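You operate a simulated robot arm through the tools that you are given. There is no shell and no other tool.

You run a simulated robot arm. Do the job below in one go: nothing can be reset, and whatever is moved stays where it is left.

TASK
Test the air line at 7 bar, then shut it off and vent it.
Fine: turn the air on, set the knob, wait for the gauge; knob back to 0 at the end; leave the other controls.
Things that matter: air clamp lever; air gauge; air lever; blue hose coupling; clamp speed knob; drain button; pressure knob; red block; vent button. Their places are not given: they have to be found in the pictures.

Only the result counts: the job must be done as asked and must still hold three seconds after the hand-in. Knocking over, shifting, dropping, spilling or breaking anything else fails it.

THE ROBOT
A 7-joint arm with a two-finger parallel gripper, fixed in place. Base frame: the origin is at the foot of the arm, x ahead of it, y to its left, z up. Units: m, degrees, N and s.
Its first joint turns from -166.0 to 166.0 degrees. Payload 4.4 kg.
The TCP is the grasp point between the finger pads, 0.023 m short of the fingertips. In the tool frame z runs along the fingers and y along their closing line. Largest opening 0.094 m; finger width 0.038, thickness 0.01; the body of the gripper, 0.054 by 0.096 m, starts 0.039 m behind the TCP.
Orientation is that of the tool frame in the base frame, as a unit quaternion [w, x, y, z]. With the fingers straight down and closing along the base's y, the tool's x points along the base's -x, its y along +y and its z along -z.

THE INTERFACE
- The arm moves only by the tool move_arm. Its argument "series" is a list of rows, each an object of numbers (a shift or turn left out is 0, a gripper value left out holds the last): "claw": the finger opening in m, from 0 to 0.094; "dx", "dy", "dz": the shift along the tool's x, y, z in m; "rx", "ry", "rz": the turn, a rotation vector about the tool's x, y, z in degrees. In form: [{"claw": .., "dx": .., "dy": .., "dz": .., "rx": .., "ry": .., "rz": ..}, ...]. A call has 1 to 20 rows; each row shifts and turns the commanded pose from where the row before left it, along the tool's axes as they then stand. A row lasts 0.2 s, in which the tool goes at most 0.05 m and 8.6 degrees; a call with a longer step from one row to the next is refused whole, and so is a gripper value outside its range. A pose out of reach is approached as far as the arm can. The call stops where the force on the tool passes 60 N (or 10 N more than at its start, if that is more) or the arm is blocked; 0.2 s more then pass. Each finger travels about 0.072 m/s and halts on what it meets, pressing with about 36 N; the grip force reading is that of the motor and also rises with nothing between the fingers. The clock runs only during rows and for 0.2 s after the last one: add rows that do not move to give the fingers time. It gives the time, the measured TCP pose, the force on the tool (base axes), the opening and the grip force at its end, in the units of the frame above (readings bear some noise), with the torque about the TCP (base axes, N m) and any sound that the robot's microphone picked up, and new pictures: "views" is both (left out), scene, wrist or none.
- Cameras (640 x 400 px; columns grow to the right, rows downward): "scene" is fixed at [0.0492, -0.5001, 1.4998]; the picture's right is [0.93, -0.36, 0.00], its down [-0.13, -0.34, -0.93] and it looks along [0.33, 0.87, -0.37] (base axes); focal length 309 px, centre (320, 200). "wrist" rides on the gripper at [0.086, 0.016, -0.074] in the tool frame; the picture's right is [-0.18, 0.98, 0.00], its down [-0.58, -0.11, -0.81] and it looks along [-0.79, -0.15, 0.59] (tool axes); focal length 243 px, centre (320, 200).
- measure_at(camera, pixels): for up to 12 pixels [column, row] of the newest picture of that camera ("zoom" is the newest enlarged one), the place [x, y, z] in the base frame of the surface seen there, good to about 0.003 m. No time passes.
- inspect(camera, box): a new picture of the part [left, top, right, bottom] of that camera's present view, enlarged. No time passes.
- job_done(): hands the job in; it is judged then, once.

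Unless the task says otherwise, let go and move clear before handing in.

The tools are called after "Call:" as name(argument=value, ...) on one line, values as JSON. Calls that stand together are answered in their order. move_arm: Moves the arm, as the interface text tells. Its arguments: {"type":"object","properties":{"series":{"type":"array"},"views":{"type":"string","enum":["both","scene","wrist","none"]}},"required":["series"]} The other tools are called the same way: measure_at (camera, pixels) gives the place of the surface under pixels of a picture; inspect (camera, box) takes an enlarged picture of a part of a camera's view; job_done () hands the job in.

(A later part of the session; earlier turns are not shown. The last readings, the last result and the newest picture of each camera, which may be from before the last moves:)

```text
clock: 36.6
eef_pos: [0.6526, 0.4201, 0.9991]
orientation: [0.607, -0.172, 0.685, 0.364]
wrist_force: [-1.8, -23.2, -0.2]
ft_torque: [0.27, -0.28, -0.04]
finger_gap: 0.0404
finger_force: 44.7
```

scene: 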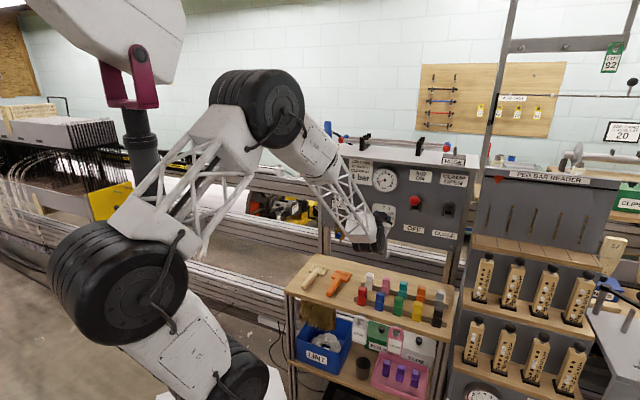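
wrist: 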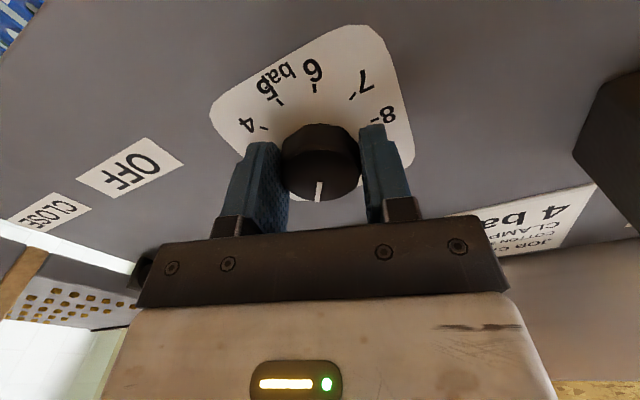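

Sideways force fell to about 15 N. One more small shift.

Call:
move_arm(series=[{"dy": -0.001}, {}], views="none")

```text
clock: 37.2
eef_pos: [0.6534, 0.4204, 0.9983]
orientation: [0.607, -0.171, 0.686, 0.364]
wrist_force: [-25.8, -14.9, -1.8]
ft_torque: [0.36, -0.35, -0.15]
finger_gap: 0.0404
finger_force: 44.8
```

Sideways force is now small (about 8 N) but there is about 29 N pushing back along the tool axis. I'll ease back 1.5 mm along it.

Call:
move_arm(series=[{"dz": -0.0015}, {}])

```text
clock: 37.8
eef_pos: [0.6523, 0.4209, 0.9993]
orientation: [0.607, -0.171, 0.685, 0.364]
wrist_force: [23.3, 23.1, -19.5]
ft_torque: [-0.15, 0.2, 0.45]
finger_gap: 0.0403
finger_force: 44.4
```

scene: 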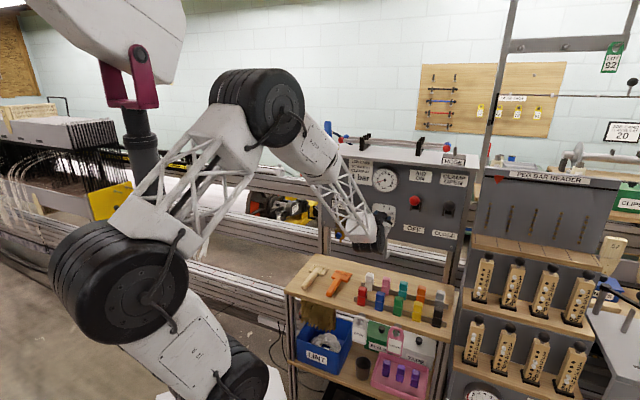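
wrist: 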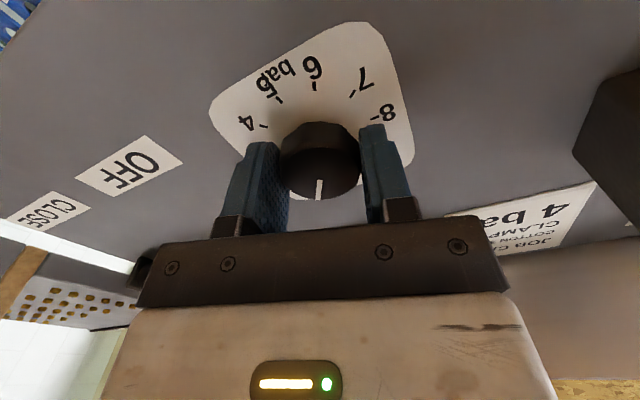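

The contact is stiff (about 40 N per mm), so small forces are normal here. I'll add back 0.8 mm of depth and start turning clockwise gently, by 16°.

Call:
move_arm(series=[{"dz": 0.0008}, {"rz": 4}, {"rz": 4}, {"rz": 4}, {"rz": 4}, {}])

```text
clock: 39.2
eef_pos: [0.652, 0.4196, 0.9991]
orientation: [0.55, -0.073, 0.703, 0.445]
wrist_force: [5.3, 2.6, -13.7]
ft_torque: [0.12, -0.13, -0.13]
finger_gap: 0.0401
finger_force: 45.7
```

scene: 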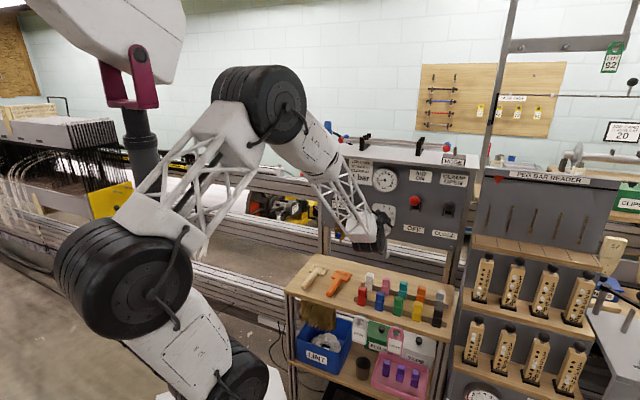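
wrist: 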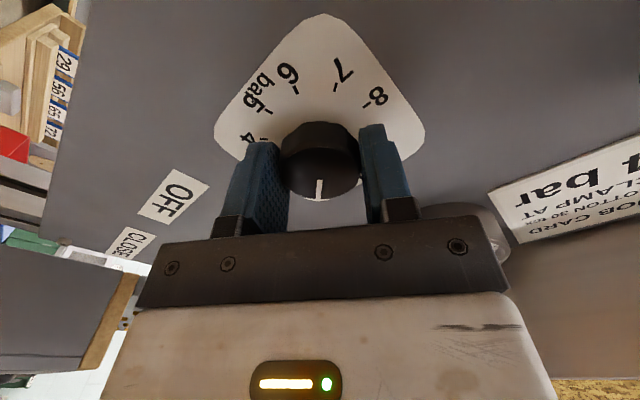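

The pointer stays put relative to the fingers at (319,188), so the knob turns with the hand, and the forces are low. I'll continue clockwise by another 80°.

Call:
move_arm(series=[{"rz": 5}, {"rz": 5}, {"rz": 5}, {"rz": 5}, {"rz": 5}, {"rz": 5}, {"rz": 5}, {"rz": 5}, {"rz": 5}, {"rz": 5}, {"rz": 5}, {"rz": 5}, {"rz": 5}, {"rz": 5}, {"rz": 5}, {"rz": 5}, {}])

Call:
inspect(camera="scene", box=[360, 160, 430, 240])

```text
clock: 42.8
eef_pos: [0.6527, 0.4206, 0.9997]
orientation: [0.136, 0.395, 0.585, 0.695]
wrist_force: [-1.6, 16.8, 7.7]
ft_torque: [0.03, 0.0, 0.44]
finger_gap: 0.04
finger_force: 44.9
```

scene: 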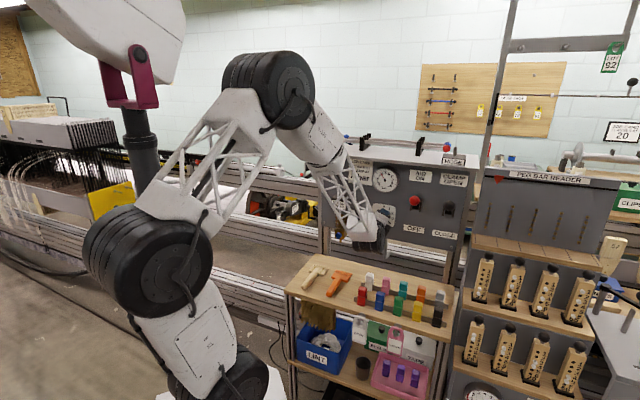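
wrist: 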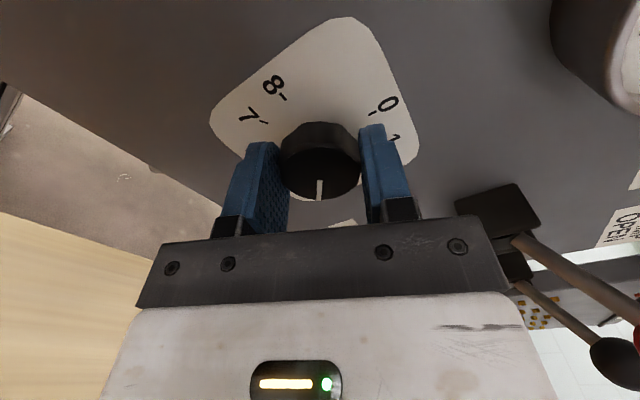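

```text
5.00 times, centred on (395, 200) of scene
```

zoom: 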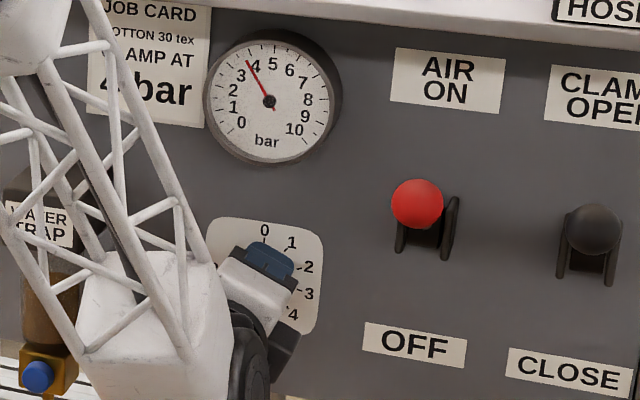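

The gauge has climbed to about 3.7 bar, matching the knob at about 3.85. I'll open the fingers around the knob, unwind 100°, and then regrip for the rest.

Call:
move_arm(series=[{"claw": 0.07}, {}, {}, {"rz": -8.4}, {"rz": -8.4}, {"rz": -8.4}, {"rz": -8.4}, {"rz": -8.4}, {"rz": -8.4}, {"rz": -8.4}, {"rz": -8.4}, {"rz": -8.4}, {"rz": -8.4}, {"rz": -8.4}, {"rz": -8.4}, {}])

Call:
inspect(camera="scene", box=[360, 160, 430, 240])

```text
clock: 46.2
eef_pos: [0.6515, 0.4198, 0.9993]
orientation: [0.622, -0.2, 0.678, 0.339]
wrist_force: [-0.2, -0.1, -0.2]
ft_torque: [0.02, 0.01, -0.02]
finger_gap: 0.07
finger_force: 0.2
```

scene: 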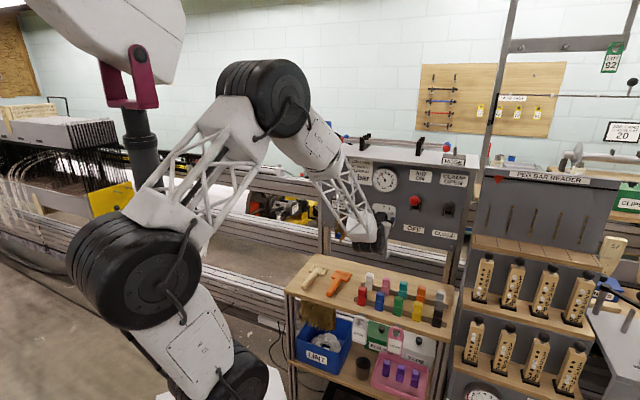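
wrist: 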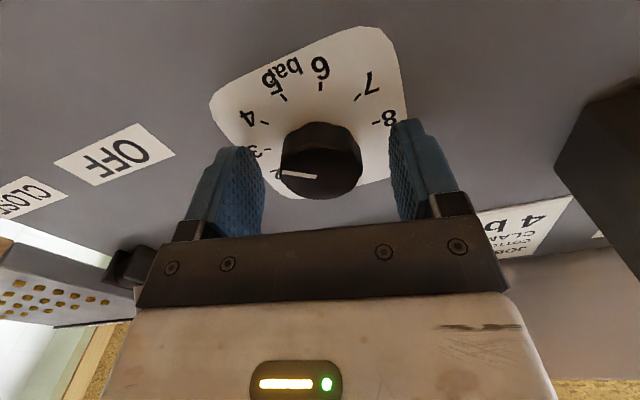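

```text
5.00 times, centred on (395, 200) of scene
```

zoom: 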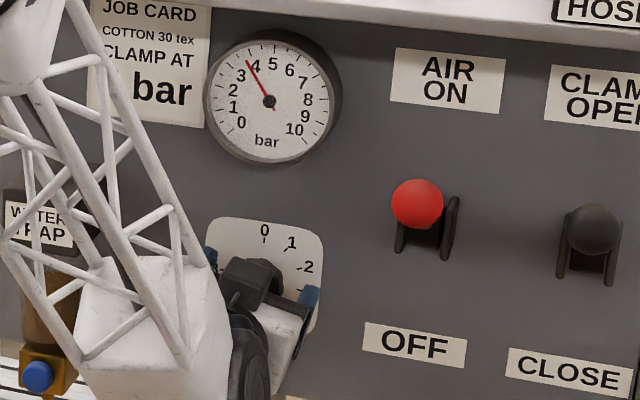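

The gauge holds at about 3.75 bar, so I need roughly 110° more. I'll grip again here.

Call:
move_arm(series=[{"claw": 0.0}, {}, {}, {}], views="none")

```text
clock: 47.2
eef_pos: [0.6522, 0.4187, 0.9991]
orientation: [0.622, -0.2, 0.677, 0.339]
wrist_force: [-1.4, 1.0, -0.2]
ft_torque: [0.02, 0.02, 0.35]
finger_gap: 0.0405
finger_force: 45.3
```

The grip is clean with almost no side force. I'll turn clockwise 100° in 5° steps.

Call:
move_arm(series=[{"rz": 5}, {"rz": 5}, {"rz": 5}, {"rz": 5}, {"rz": 5}, {"rz": 5}, {"rz": 5}, {"rz": 5}, {"rz": 5}, {"rz": 5}, {"rz": 5}, {"rz": 5}, {"rz": 5}, {"rz": 5}, {"rz": 5}, {"rz": 5}, {"rz": 5}, {"rz": 5}, {"rz": 5}, {"rz": 5}])

Call:
inspect(camera="scene", box=[360, 160, 430, 240])

```text
clock: 51.4
eef_pos: [0.6507, 0.4203, 0.999]
orientation: [0.141, 0.391, 0.588, 0.694]
wrist_force: [-16.6, 14.1, 14.4]
ft_torque: [0.05, -0.03, 0.84]
finger_gap: 0.0405
finger_force: 45.1
```

scene: 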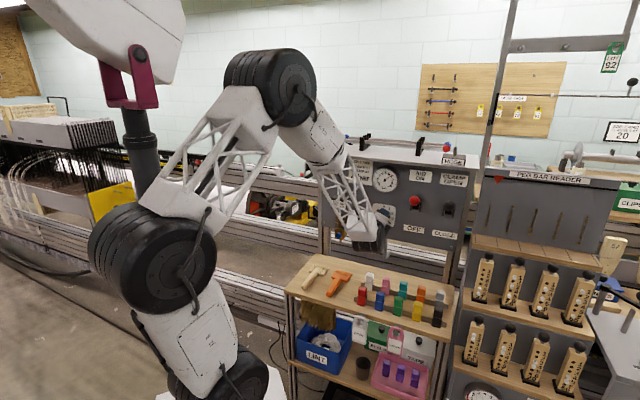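
wrist: 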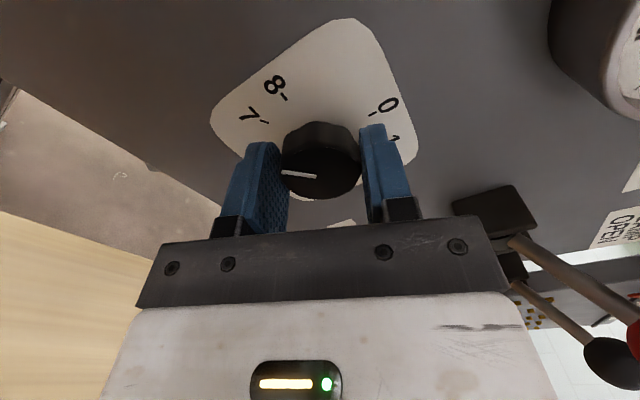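

```text
5.00 times, centred on (395, 200) of scene
```

zoom: 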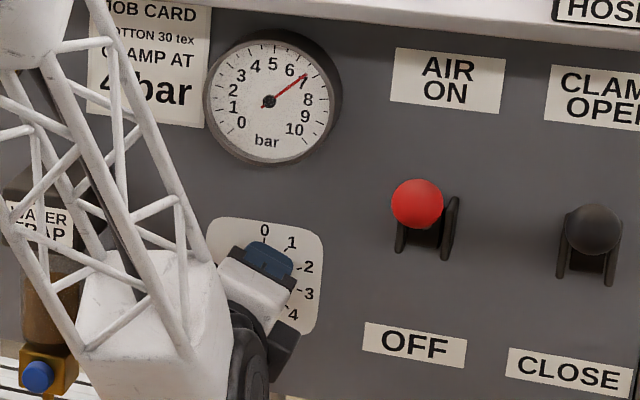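

The needle is between 6 and 7, near 6.7. I'll zoom in on the gauge to read it better.

Call:
inspect(camera="scene", box=[368, 162, 404, 198])

```text
11.11 times, centred on (386, 180) of scene
```

zoom: 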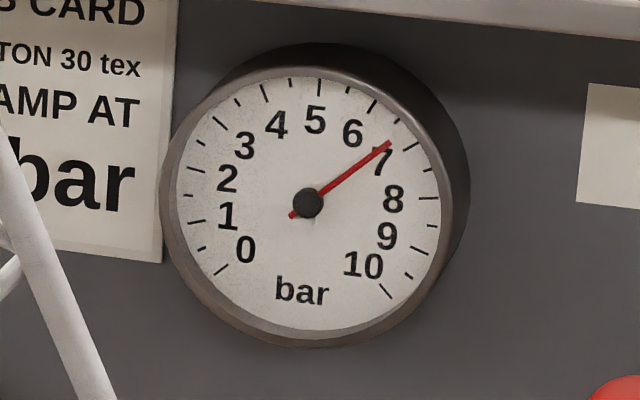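

The needle reads about 6.7 bar, with half-bar ticks at (396,121) = 6.5 and (421,144) = 7. I'll turn another 9.5° clockwise and wait for it to settle.

Call:
move_arm(series=[{"rz": 4.75}, {"rz": 4.75}, {}, {}, {}, {}, {}, {}, {}, {}])

Call:
inspect(camera="scene", box=[368, 162, 404, 198])

```text
clock: 53.6
eef_pos: [0.6522, 0.4206, 1.0003]
orientation: [0.083, 0.438, 0.554, 0.703]
wrist_force: [-4.3, 18.0, 21.4]
ft_torque: [-0.17, 0.12, 0.26]
finger_gap: 0.0407
finger_force: 45.0
```

scene: 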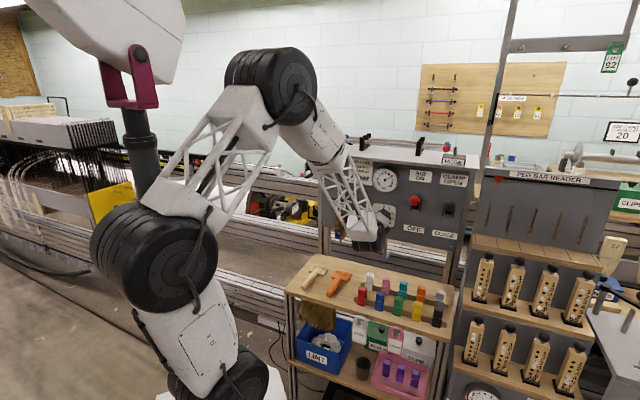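
wrist: 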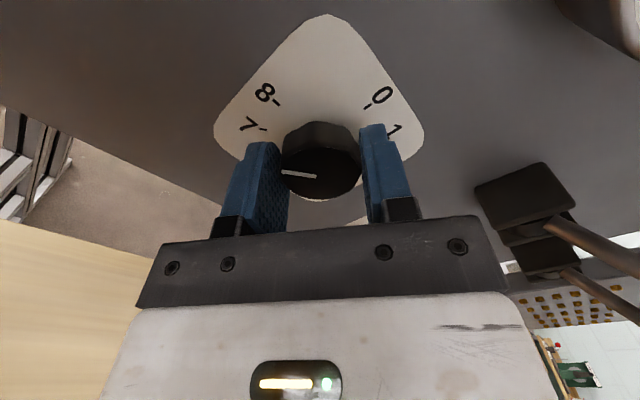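

```text
11.11 times, centred on (386, 180) of scene
```

zoom: 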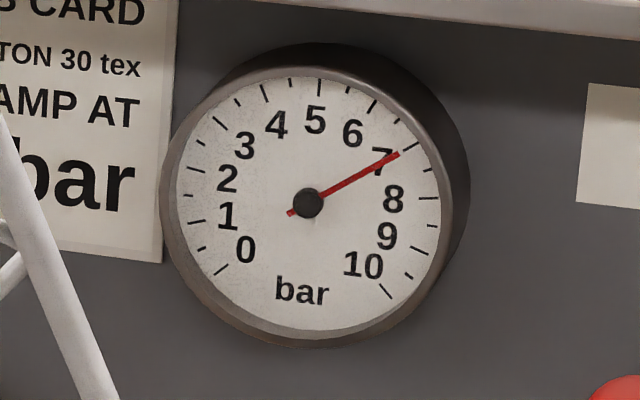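

The needle now sits on the 7 tick. I'll open the fingers, back straight off, and check the knob and gauge hold at 7.

Call:
move_arm(series=[{"claw": 0.075}, {}, {}, {"dz": -0.03}, {"dz": -0.04}, {"dz": -0.04}, {"dz": -0.04}, {"dz": -0.02}, {}, {}])

Call:
inspect(camera="scene", box=[368, 162, 404, 198])

Call:
inspect(camera="scene", box=[360, 160, 430, 240])

```text
clock: 55.8
eef_pos: [0.5336, 0.3023, 0.9978]
orientation: [0.083, 0.438, 0.554, 0.703]
wrist_force: [-0.2, -1.0, -0.7]
ft_torque: [0.0, -0.01, 0.0]
finger_gap: 0.0751
finger_force: 0.1
```

scene: 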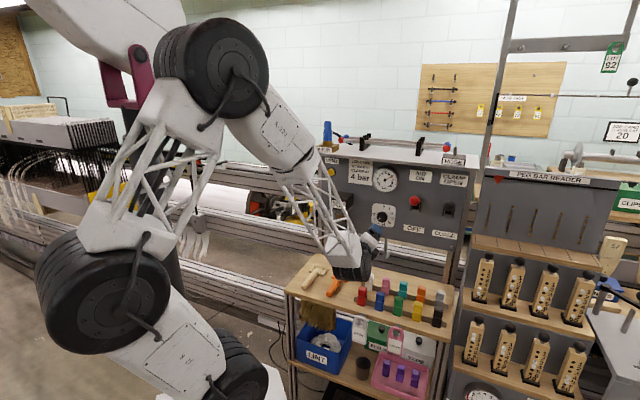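
wrist: 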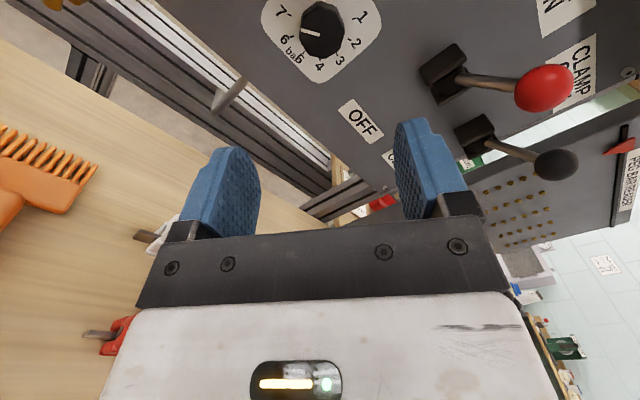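

```text
11.11 times, centred on (386, 180) of scene
```

zoom: 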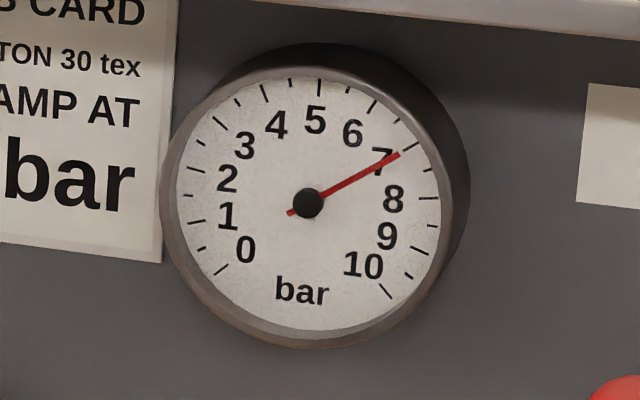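

```text
5.00 times, centred on (395, 200) of scene
```

zoom: 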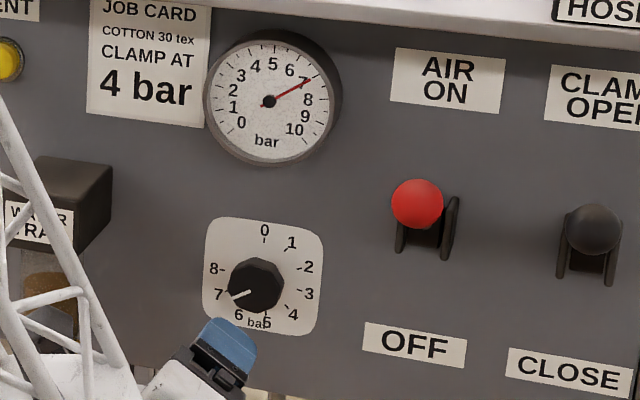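

The gauge holds at 7.0 bar and the pointer is on 7. I'll unwind the wrist to upright and close the fingers, which also lets the pressure hold for a few seconds, before going to the air lever.

Call:
move_arm(series=[{"claw": 0.0, "rz": -8.11}, {"rz": -8.11}, {"rz": -8.11}, {"rz": -8.11}, {"rz": -8.11}, {"rz": -8.11}, {"rz": -8.11}, {"rz": -8.11}, {"rz": -8.11}, {"rz": -8.11}, {"rz": -8.11}, {"rz": -8.11}, {"rz": -8.11}, {"rz": -8.11}, {"rz": -8.11}, {}, {}])

Call:
inspect(camera="scene", box=[360, 160, 430, 240])

```text
clock: 59.4
eef_pos: [0.5316, 0.3, 0.9992]
orientation: [0.655, -0.27, 0.652, 0.27]
wrist_force: [1.5, -1.0, -0.3]
ft_torque: [0.02, -0.01, 0.02]
finger_gap: 0.0
finger_force: 35.5
```

scene: 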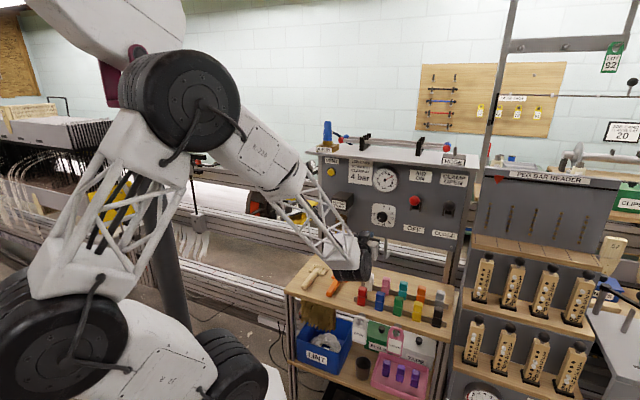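
wrist: 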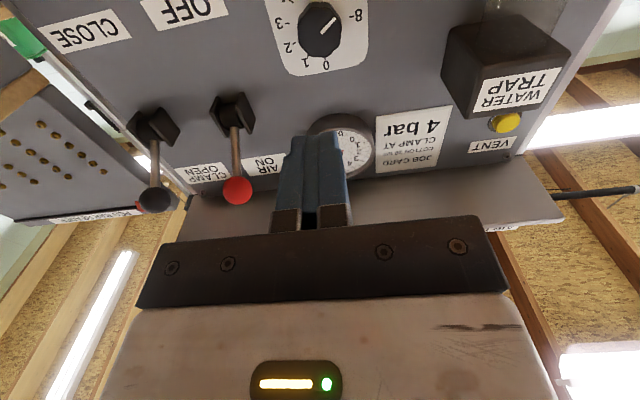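

```text
5.00 times, centred on (395, 200) of scene
```

zoom: 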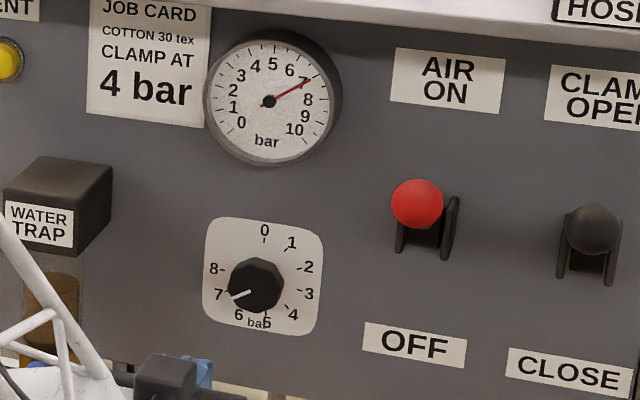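

Everything holds at 7 bar. Before going above the lever ball I'll measure the overhanging top shelf's front edge and the AIR ON label area.

Call:
measure_at(camera="scene", pixels=[[415, 160], [415, 162], [415, 164], [415, 166], [415, 168], [415, 157], [440, 165], [413, 201], [416, 201], [413, 196], [460, 160], [400, 162]])

Call:
inspect(camera="scene", box=[385, 140, 475, 220])

Call:
measure_at(camera="wrist", pixels=[[237, 190], [237, 178], [237, 200], [225, 190], [249, 190], [240, 220], [400, 195], [400, 180], [250, 215], [230, 130]])

```text
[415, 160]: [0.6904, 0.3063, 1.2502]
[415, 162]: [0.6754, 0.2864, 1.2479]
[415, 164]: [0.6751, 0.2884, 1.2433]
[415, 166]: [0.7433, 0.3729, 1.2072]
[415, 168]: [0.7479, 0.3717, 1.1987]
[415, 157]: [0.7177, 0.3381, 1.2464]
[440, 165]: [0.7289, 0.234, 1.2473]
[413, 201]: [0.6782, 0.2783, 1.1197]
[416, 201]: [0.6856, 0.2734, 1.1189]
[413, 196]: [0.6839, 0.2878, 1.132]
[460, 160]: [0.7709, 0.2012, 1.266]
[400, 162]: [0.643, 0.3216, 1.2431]
```

```text
5.00 times, centred on (430, 180) of scene
```

zoom: 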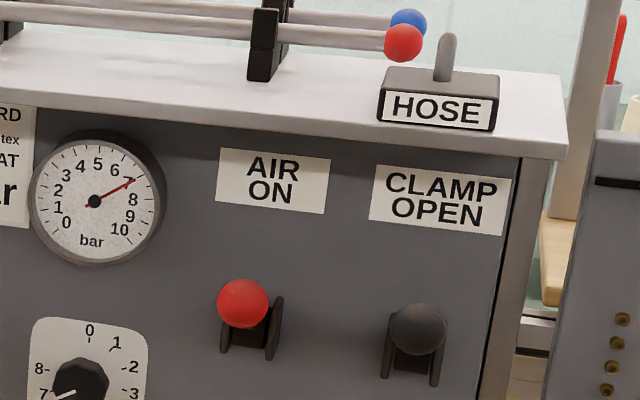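

```text
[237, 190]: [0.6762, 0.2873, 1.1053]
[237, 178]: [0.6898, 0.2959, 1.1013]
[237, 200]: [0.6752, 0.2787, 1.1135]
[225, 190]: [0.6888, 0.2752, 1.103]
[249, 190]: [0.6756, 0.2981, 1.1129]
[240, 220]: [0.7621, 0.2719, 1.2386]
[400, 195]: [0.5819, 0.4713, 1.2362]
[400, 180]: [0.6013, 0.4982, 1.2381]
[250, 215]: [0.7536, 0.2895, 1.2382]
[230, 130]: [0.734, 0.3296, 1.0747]
```

The shelf underside is at z ≈1.237 and overhangs to 0.109 m, while the ball top is at z ≈1.134, so there is room for the fingers between them. I'll go up to z 1.168, right to the lever's column, then forward above the ball.

Call:
move_arm(series=[{"dx": -0.0423}, {"dx": -0.0423}, {"dx": -0.0423}, {"dx": -0.0423}, {"dy": -0.0396}, {"dy": -0.0396}, {"dy": -0.0396}, {}, {}])

```text
clock: 61.4
eef_pos: [0.6161, 0.2184, 1.1682]
orientation: [0.654, -0.27, 0.653, 0.27]
wrist_force: [0.4, -0.1, -1.2]
ft_torque: [0.0, -0.01, -0.02]
finger_gap: 0.0
finger_force: 35.6
```

scene: 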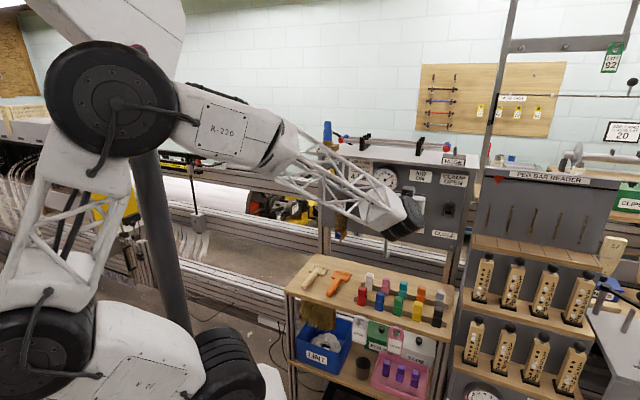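
wrist: 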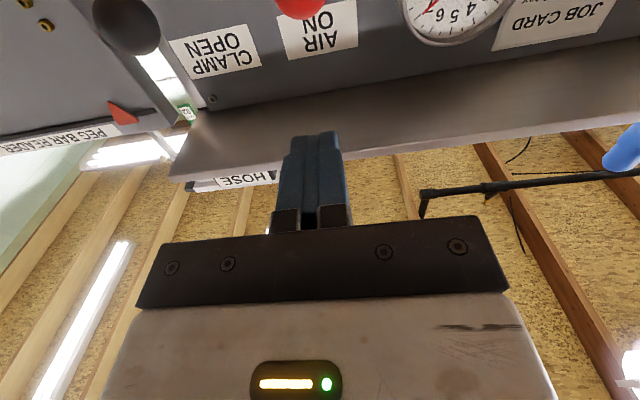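

The fingers are at u 0.281, z 1.168, above and in front of the ball. I'll move forward over the ball, then push down in small steps.

Call:
move_arm(series=[{"dz": 0.034}, {"dz": 0.034}, {"dz": 0.033}, {}], views="both")

```text
clock: 62.4
eef_pos: [0.6871, 0.2865, 1.1703]
orientation: [0.654, -0.27, 0.653, 0.27]
wrist_force: [-0.2, 0.4, -0.2]
ft_torque: [-0.02, -0.01, -0.02]
finger_gap: 0.0
finger_force: 36.0
```

scene: 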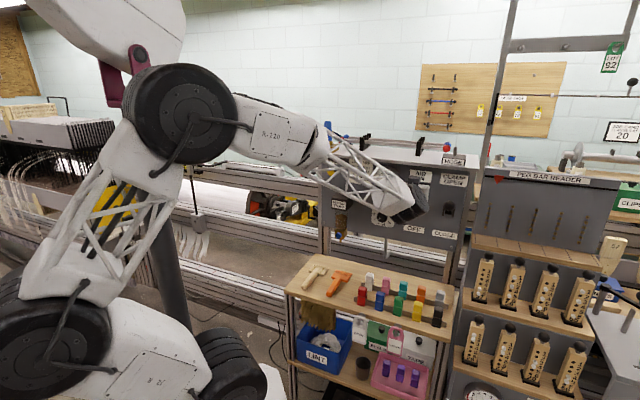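
wrist: 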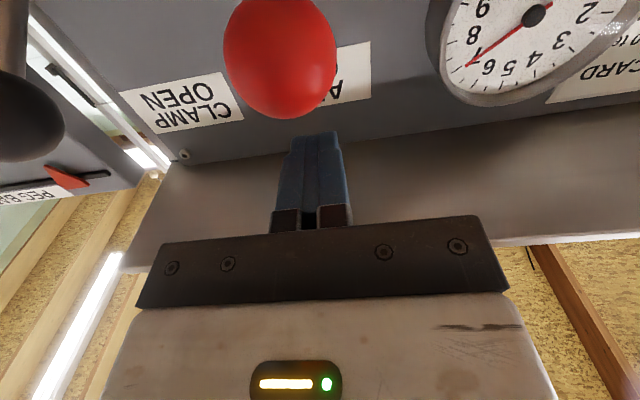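

The fingers sit above the ball (ball seen at (280,58) in the wrist picture) and the gauge still reads 7. I'll push down towards OFF.

Call:
move_arm(series=[{"dx": 0.011}, {"dx": 0.011}, {"dx": 0.011}, {"dx": 0.011}, {"dx": 0.011}, {"dx": 0.011}, {"dx": 0.011}, {"dx": 0.011}, {"dx": 0.011}, {}])

Call:
inspect(camera="scene", box=[360, 150, 450, 240])

```text
clock: 64.6
eef_pos: [0.6886, 0.287, 1.0694]
orientation: [0.654, -0.27, 0.652, 0.271]
wrist_force: [0.4, 0.2, -0.4]
ft_torque: [0.01, -0.01, 0.01]
finger_gap: 0.0
finger_force: 36.4
```

scene: 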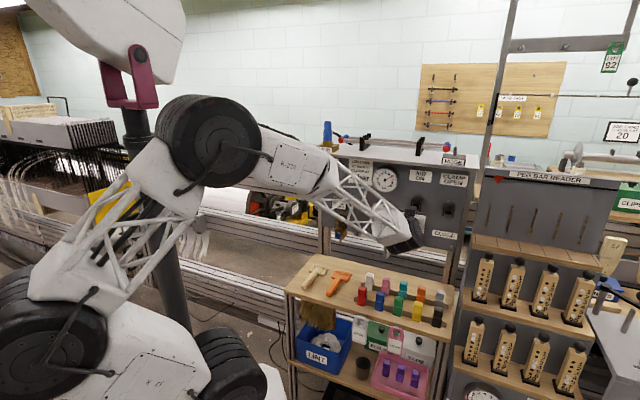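
wrist: 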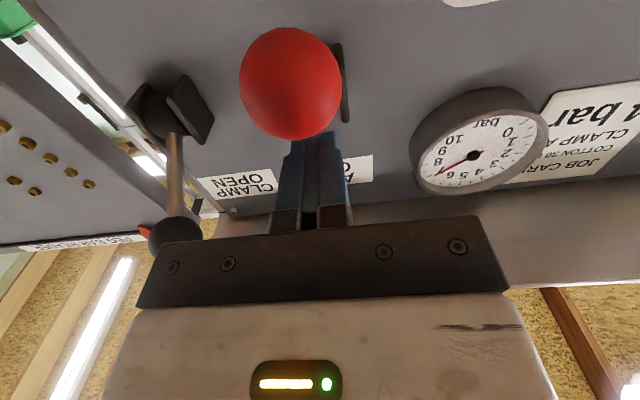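

```text
4.44 times, centred on (405, 195) of scene
```

zoom: 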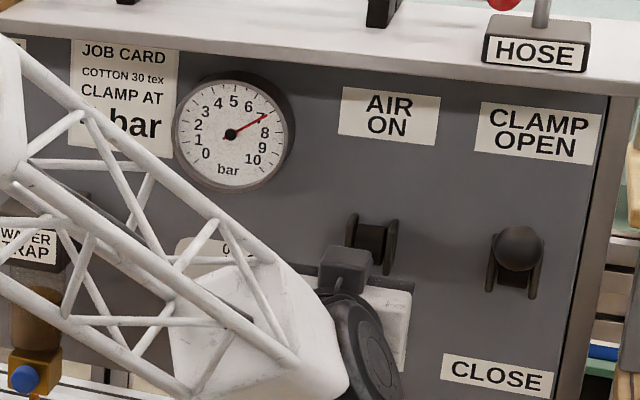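

The ball is now below the fingers and near its lower stop, with the gauge still at 7. I'll push a little further until I feel the stop.

Call:
move_arm(series=[{"dx": 0.003}, {"dx": 0.003}, {"dx": 0.002}, {"dx": 0.002}, {}], views="wrist")

```text
clock: 65.8
eef_pos: [0.6884, 0.2869, 1.0616]
orientation: [0.655, -0.271, 0.651, 0.272]
wrist_force: [-7.2, 1.1, 19.2]
ft_torque: [0.31, -0.18, 0.14]
finger_gap: 0.0
finger_force: 36.1
```

wrist: 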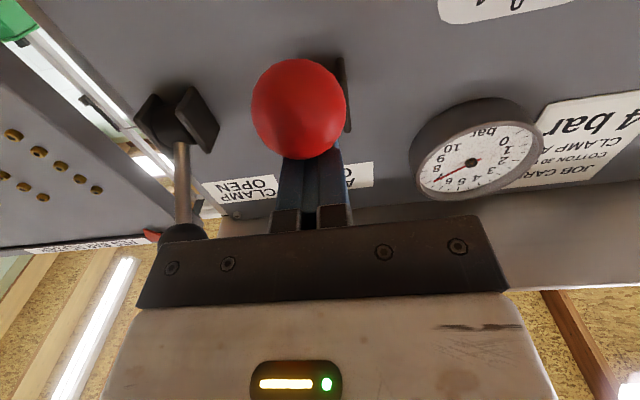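

The stop was felt at TCP z 1.0616 (19 N), so the air lever is fully OFF. I'll lift slightly, back out, and move left towards the vent button.

Call:
move_arm(series=[{"dx": -0.012}, {"dz": -0.04}, {"dz": -0.04}, {"dz": -0.035}, {"dy": 0.042, "dx": -0.01}, {"dy": 0.042, "dx": -0.01}, {"dy": 0.042, "dx": -0.01}, {"dy": 0.042, "dx": -0.01}, {"dy": 0.042, "dx": -0.01}, {"dy": 0.042, "dx": -0.01}, {"dy": 0.042, "dx": -0.01}, {"dy": 0.039, "dx": -0.008}, {}, {}])

Call:
inspect(camera="scene", box=[310, 120, 480, 260])

```text
clock: 68.8
eef_pos: [0.4331, 0.3878, 1.1473]
orientation: [0.649, -0.279, 0.651, 0.278]
wrist_force: [0.4, -1.0, -0.5]
ft_torque: [-0.02, -0.02, -0.01]
finger_gap: 0.0001
finger_force: 36.0
out of reach, approached as far as the arm can: row 10, 11, 12
```

scene: 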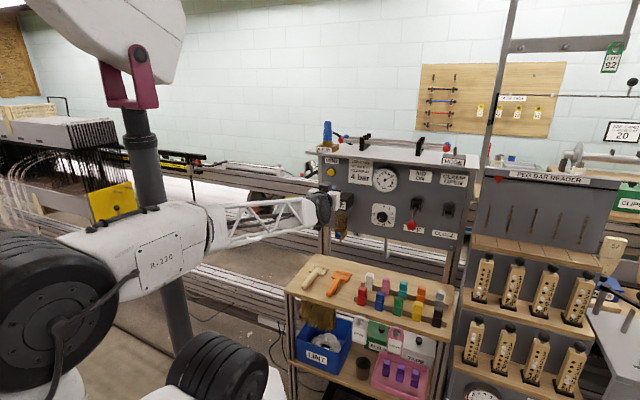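
wrist: 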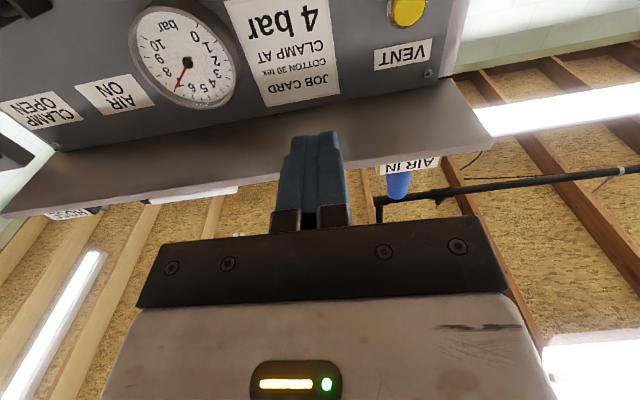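

```text
2.86 times, centred on (395, 190) of scene
```

zoom: 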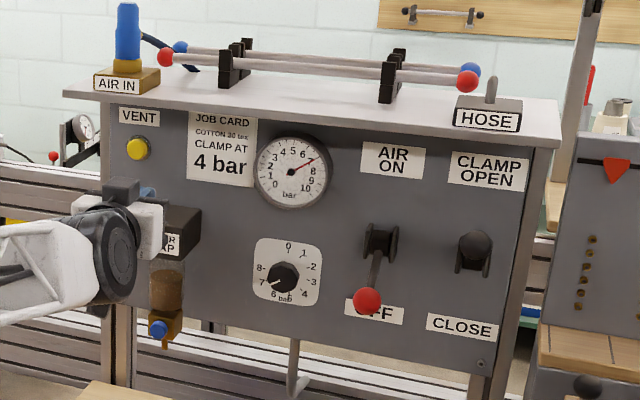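

The lever is down on OFF with about 7 bar still trapped. The arm hit a roll limit on the way left at u 0.032. I'll roll the hand +90° (camera to the left) to gain range, correct the small tilt, and check the pose.

Call:
move_arm(series=[{"rz": 8.182}, {"rz": 8.182}, {"rz": 8.182}, {"rz": 8.182}, {"rz": 8.182}, {"rz": 8.182}, {"rz": 8.182}, {"rz": 8.182}, {"rz": 8.182}, {"rz": 8.182}, {"rz": 8.182}, {"ry": -1.39}, {}, {}])

```text
clock: 71.8
eef_pos: [0.4419, 0.3781, 1.1488]
orientation: [0.269, 0.27, 0.654, 0.653]
wrist_force: [0.3, 0.2, -0.9]
ft_torque: [-0.06, 0.0, -0.02]
finger_gap: 0.0
finger_force: 35.9
out of reach, approached as far as the arm can: row 1
```

scene: 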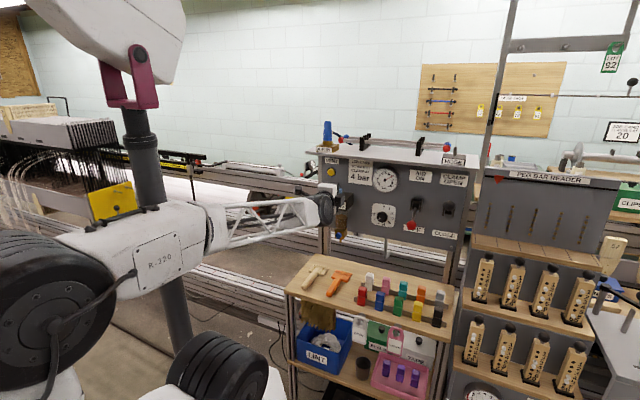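
wrist: 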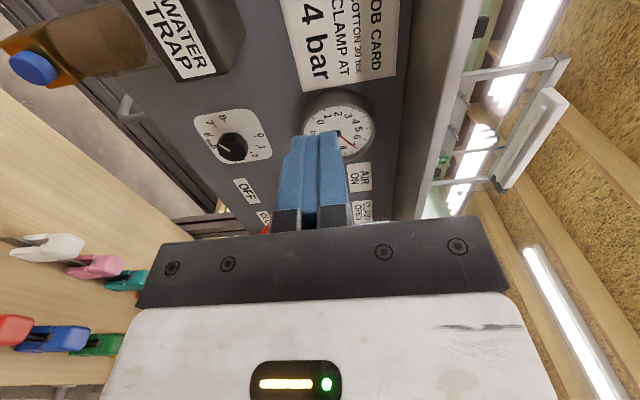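

The roll is right (tool x now points left, y up). I'll move left to the vent button's column at u −0.05.

Call:
move_arm(series=[{"dx": 0.0315}, {"dx": 0.0315}, {"dx": 0.0316}, {}, {}])

```text
clock: 73.0
eef_pos: [0.4448, 0.3823, 1.1655]
orientation: [0.271, 0.272, 0.654, 0.653]
wrist_force: [0.0, -0.1, -0.2]
ft_torque: [-0.02, 0.01, -0.01]
finger_gap: 0.0
finger_force: 36.4
out of reach, approached as far as the arm can: row 1, 2, 3
```

scene: 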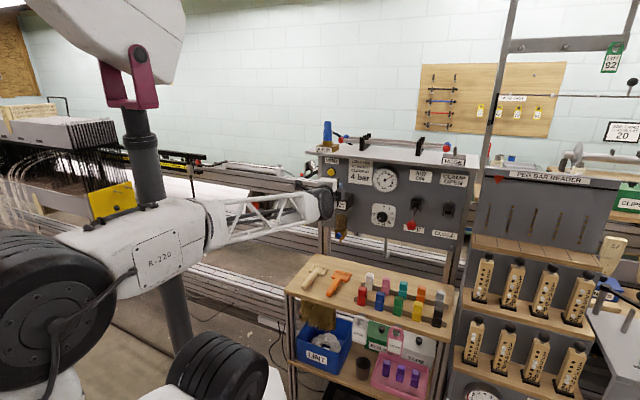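
wrist: 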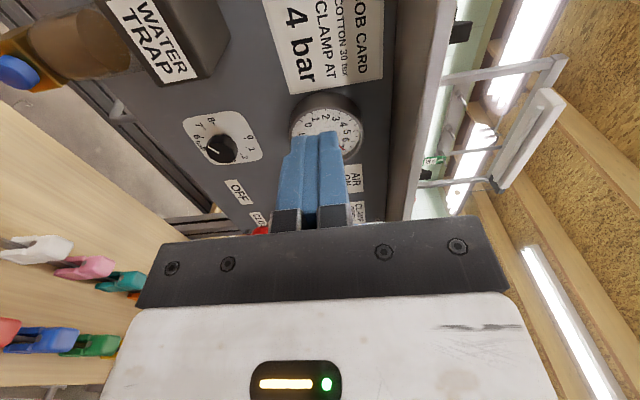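

Moving left still ran into a limit; the elbow has sagged low and sideways. Rolling further lifted the elbow earlier, so I'll roll to about 175° here, which is clear of everything, and see whether the arm posture opens up.

Call:
move_arm(series=[{"dz": -0.02}, {"rz": 8.5}, {"rz": 8.5}, {"rz": 8.5}, {"rz": 8.5}, {"rz": 8.5}, {"rz": 8.5}, {"rz": 8.5}, {"rz": 8.5}, {"rz": 8.5}, {"rz": 8.5}, {}, {}])

```text
clock: 75.8
eef_pos: [0.4508, 0.375, 1.1642]
orientation: [-0.236, 0.643, 0.293, 0.667]
wrist_force: [-0.8, 0.1, 0.3]
ft_torque: [0.01, 0.01, 0.0]
finger_gap: 0.0001
finger_force: 35.8
out of reach, approached as far as the arm can: row 1
```

scene: 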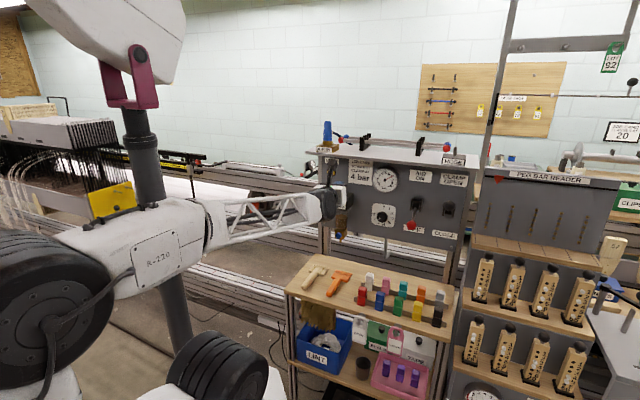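
wrist: 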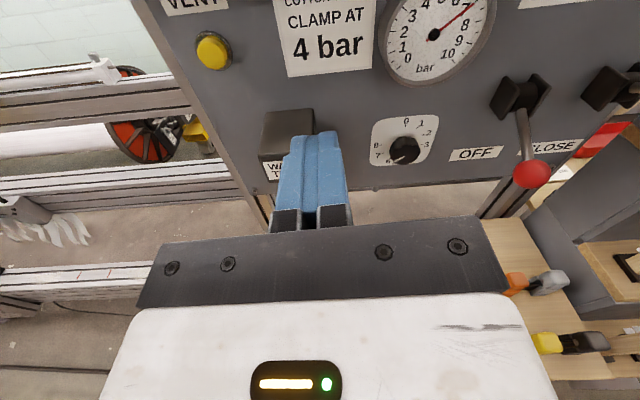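

Now the vent button at (212,50), the lever on OFF and the gauge are all visible in the wrist picture. The limit is probably the elbow being folded too far, so being nearer the panel should help. I'll correct the 1° tilt, move 6.5 cm forward, and roll back to 90°.

Call:
move_arm(series=[{"rx": 1.04}, {"dz": 0.033}, {"dz": 0.032}, {"rz": -8.5}, {"rz": -8.5}, {"rz": -8.5}, {"rz": -8.5}, {"rz": -8.5}, {"rz": -8.5}, {"rz": -8.5}, {"rz": -8.5}, {"rz": -8.5}, {"rz": -8.5}, {}, {}])

```text
clock: 79.0
eef_pos: [0.4989, 0.4195, 1.1638]
orientation: [0.27, 0.269, 0.655, 0.652]
wrist_force: [0.1, 0.6, 0.4]
ft_torque: [0.02, -0.02, 0.02]
finger_gap: 0.0001
finger_force: 35.4
```

scene: 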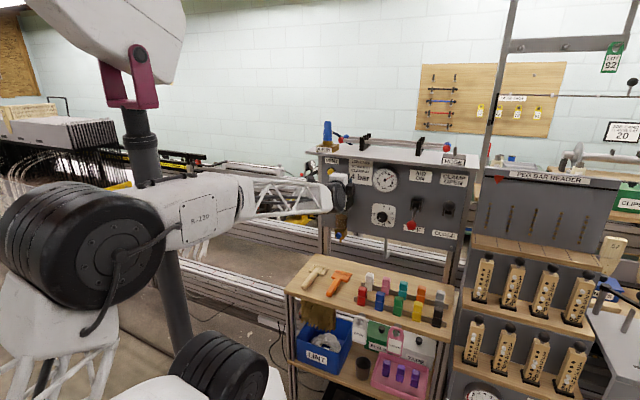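
wrist: 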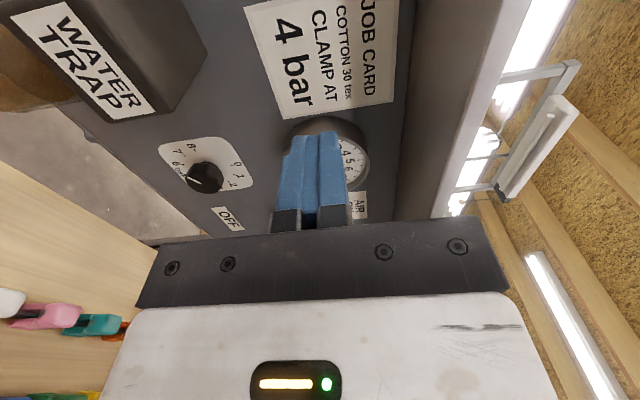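

No limits this time at 0.14 m from the panel. I'll move left to the vent button column now.

Call:
move_arm(series=[{"dx": 0.035, "dy": -0.005}, {"dx": 0.035, "dy": -0.005}, {"dx": 0.035, "dy": -0.003}, {}, {}])

```text
clock: 80.2
eef_pos: [0.4769, 0.4237, 1.1701]
orientation: [0.263, 0.265, 0.658, 0.654]
wrist_force: [0.0, 0.4, -1.0]
ft_torque: [-0.02, -0.02, 0.02]
finger_gap: 0.0003
finger_force: 35.7
out of reach, approached as far as the arm can: row 1, 2, 3
```

scene: 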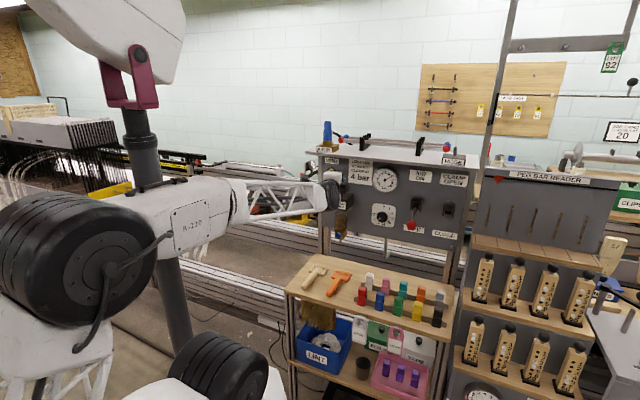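
wrist: 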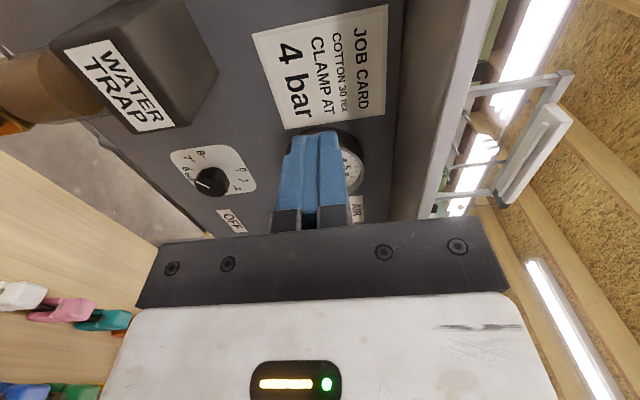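

The arm still cannot move further left in this posture. I'll measure where its elbow and forearm are, to understand the limiting posture.

Call:
measure_at(camera="scene", pixels=[[40, 275], [95, 250], [190, 225], [235, 205], [260, 195], [325, 195], [225, 370], [50, 345], [150, 160], [170, 270], [145, 20], [150, 390]])

Call:
inspect(camera="scene", box=[0, 0, 360, 400])

```text
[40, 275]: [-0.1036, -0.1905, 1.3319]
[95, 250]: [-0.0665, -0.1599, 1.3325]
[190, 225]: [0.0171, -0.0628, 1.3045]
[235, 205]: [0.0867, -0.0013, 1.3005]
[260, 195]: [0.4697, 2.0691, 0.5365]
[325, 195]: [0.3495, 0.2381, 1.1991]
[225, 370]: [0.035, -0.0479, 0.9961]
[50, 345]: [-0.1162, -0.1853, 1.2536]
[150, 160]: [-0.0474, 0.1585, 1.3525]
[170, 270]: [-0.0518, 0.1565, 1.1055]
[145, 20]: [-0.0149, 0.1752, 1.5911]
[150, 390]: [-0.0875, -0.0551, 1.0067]
```

```text
1.00 times, centred on (180, 200) of scene (not enlarged: the box is as wide or as high as the picture)
```

zoom: 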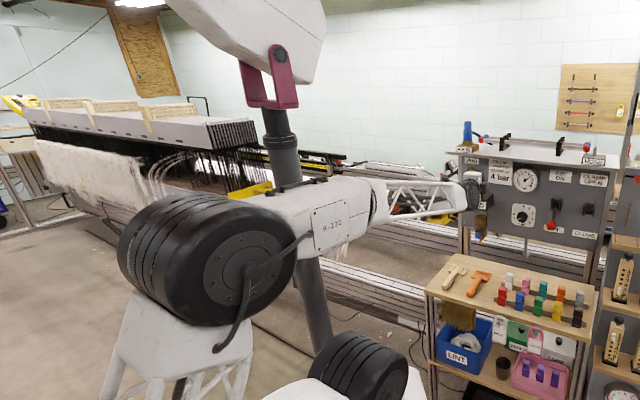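

The forearm runs almost level at z ≈1.3 from an elbow behind the base, which is a folded posture. Moving closer to the panel unfolds it, so I'll square the tool, go forward to about 0.05 m from the panel (above the water trap, below the shelf), and then try going left.

Call:
move_arm(series=[{"rx": -0.36, "ry": -1.17}, {"dz": 0.034, "dy": -0.006}, {"dz": 0.034, "dy": -0.006}, {"dz": 0.032, "dy": -0.004}, {}, {}])

```text
clock: 81.6
eef_pos: [0.553, 0.4887, 1.1569]
orientation: [0.259, 0.262, 0.661, 0.654]
wrist_force: [0.0, 0.3, -0.6]
ft_torque: [-0.02, -0.01, -0.01]
finger_gap: 0.0002
finger_force: 35.9
out of reach, approached as far as the arm can: row 1, 3, 4
```

scene: 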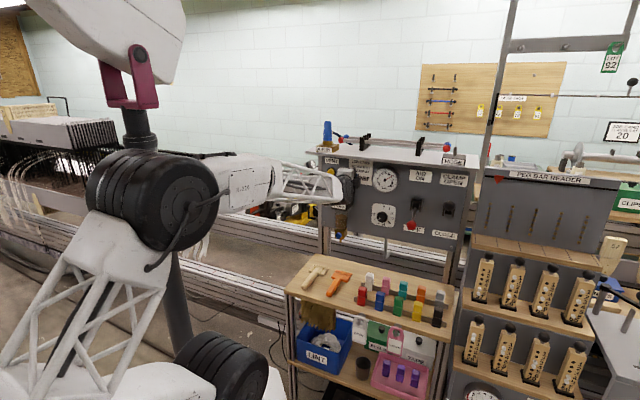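
wrist: 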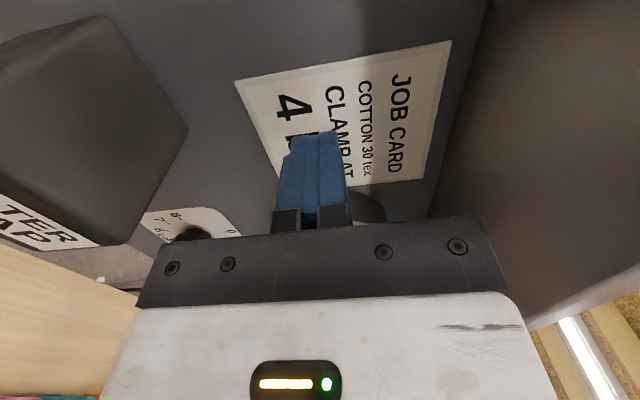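

The remaining limit is the wrist unable to bend past straight because the forearm is nearly parallel to the tool. At a lower height the forearm slopes down and the wrist has room, so I'll back out, drop to z ≈1.0 in front of the trap (staying well clear), and then go left.

Call:
move_arm(series=[{"dz": -0.035}, {"dz": -0.035}, {"dz": -0.035}, {"dy": -0.04}, {"dy": -0.04}, {"dy": -0.04}, {"dy": -0.037}, {}, {}])

```text
clock: 83.6
eef_pos: [0.4924, 0.3955, 1.0052]
orientation: [0.259, 0.261, 0.66, 0.655]
wrist_force: [0.1, -1.0, 0.6]
ft_torque: [0.01, -0.02, 0.0]
finger_gap: 0.0
finger_force: 35.8
out of reach, approached as far as the arm can: row 5, 6, 7
```

scene: 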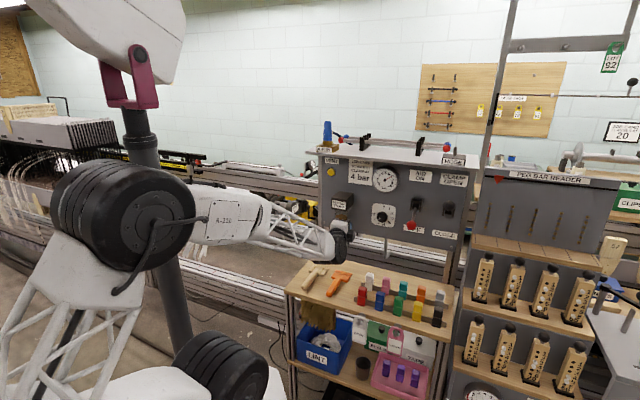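
wrist: 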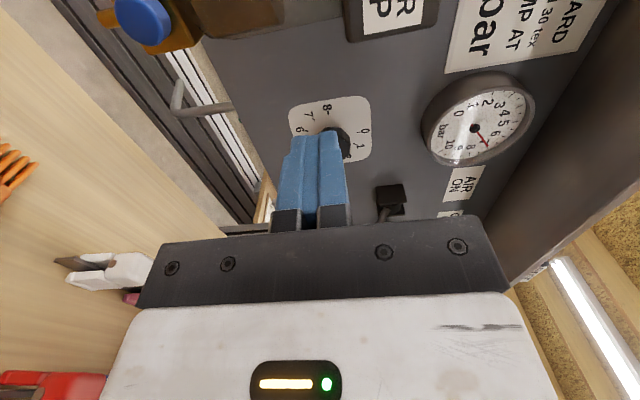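

The pattern fits a wrist-roll limit: the tool must point a few degrees to the left of the forearm's plane. So I'll press the button with the tool yawed about 16° to the left instead of square-on. First I'll measure the trap's top and the button precisely.

Call:
inspect(camera="scene", box=[315, 140, 375, 250])

Call:
inspect(camera="scene", box=[318, 158, 360, 215])

```text
3.64 times, centred on (345, 195) of scene
```

zoom: 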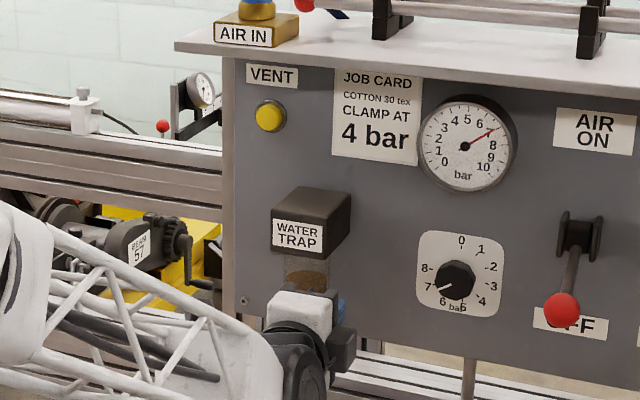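

```text
7.02 times, centred on (339, 186) of scene
```

zoom: 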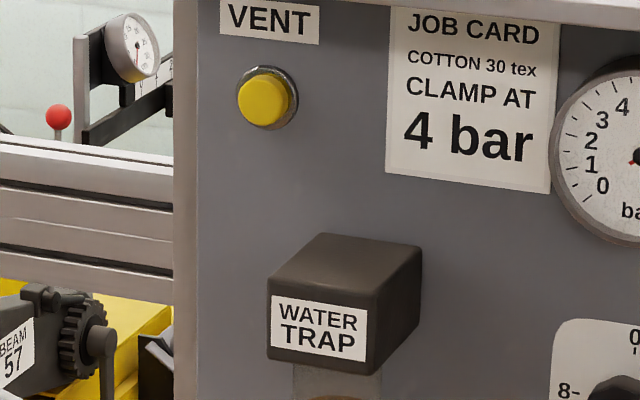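

Call:
measure_at(camera="zoom", pixels=[[262, 98], [245, 98], [280, 98], [262, 80], [262, 118], [290, 98], [275, 282], [320, 290], [365, 300], [325, 245], [415, 250], [345, 265]])

```text
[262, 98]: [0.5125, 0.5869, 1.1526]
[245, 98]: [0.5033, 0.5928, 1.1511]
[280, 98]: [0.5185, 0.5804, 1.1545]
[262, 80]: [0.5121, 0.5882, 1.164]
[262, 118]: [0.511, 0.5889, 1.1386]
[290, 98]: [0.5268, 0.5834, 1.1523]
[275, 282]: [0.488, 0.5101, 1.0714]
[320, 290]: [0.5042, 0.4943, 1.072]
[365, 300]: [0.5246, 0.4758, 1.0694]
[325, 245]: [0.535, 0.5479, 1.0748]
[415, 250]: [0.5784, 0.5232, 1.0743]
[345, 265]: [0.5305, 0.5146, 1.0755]
```

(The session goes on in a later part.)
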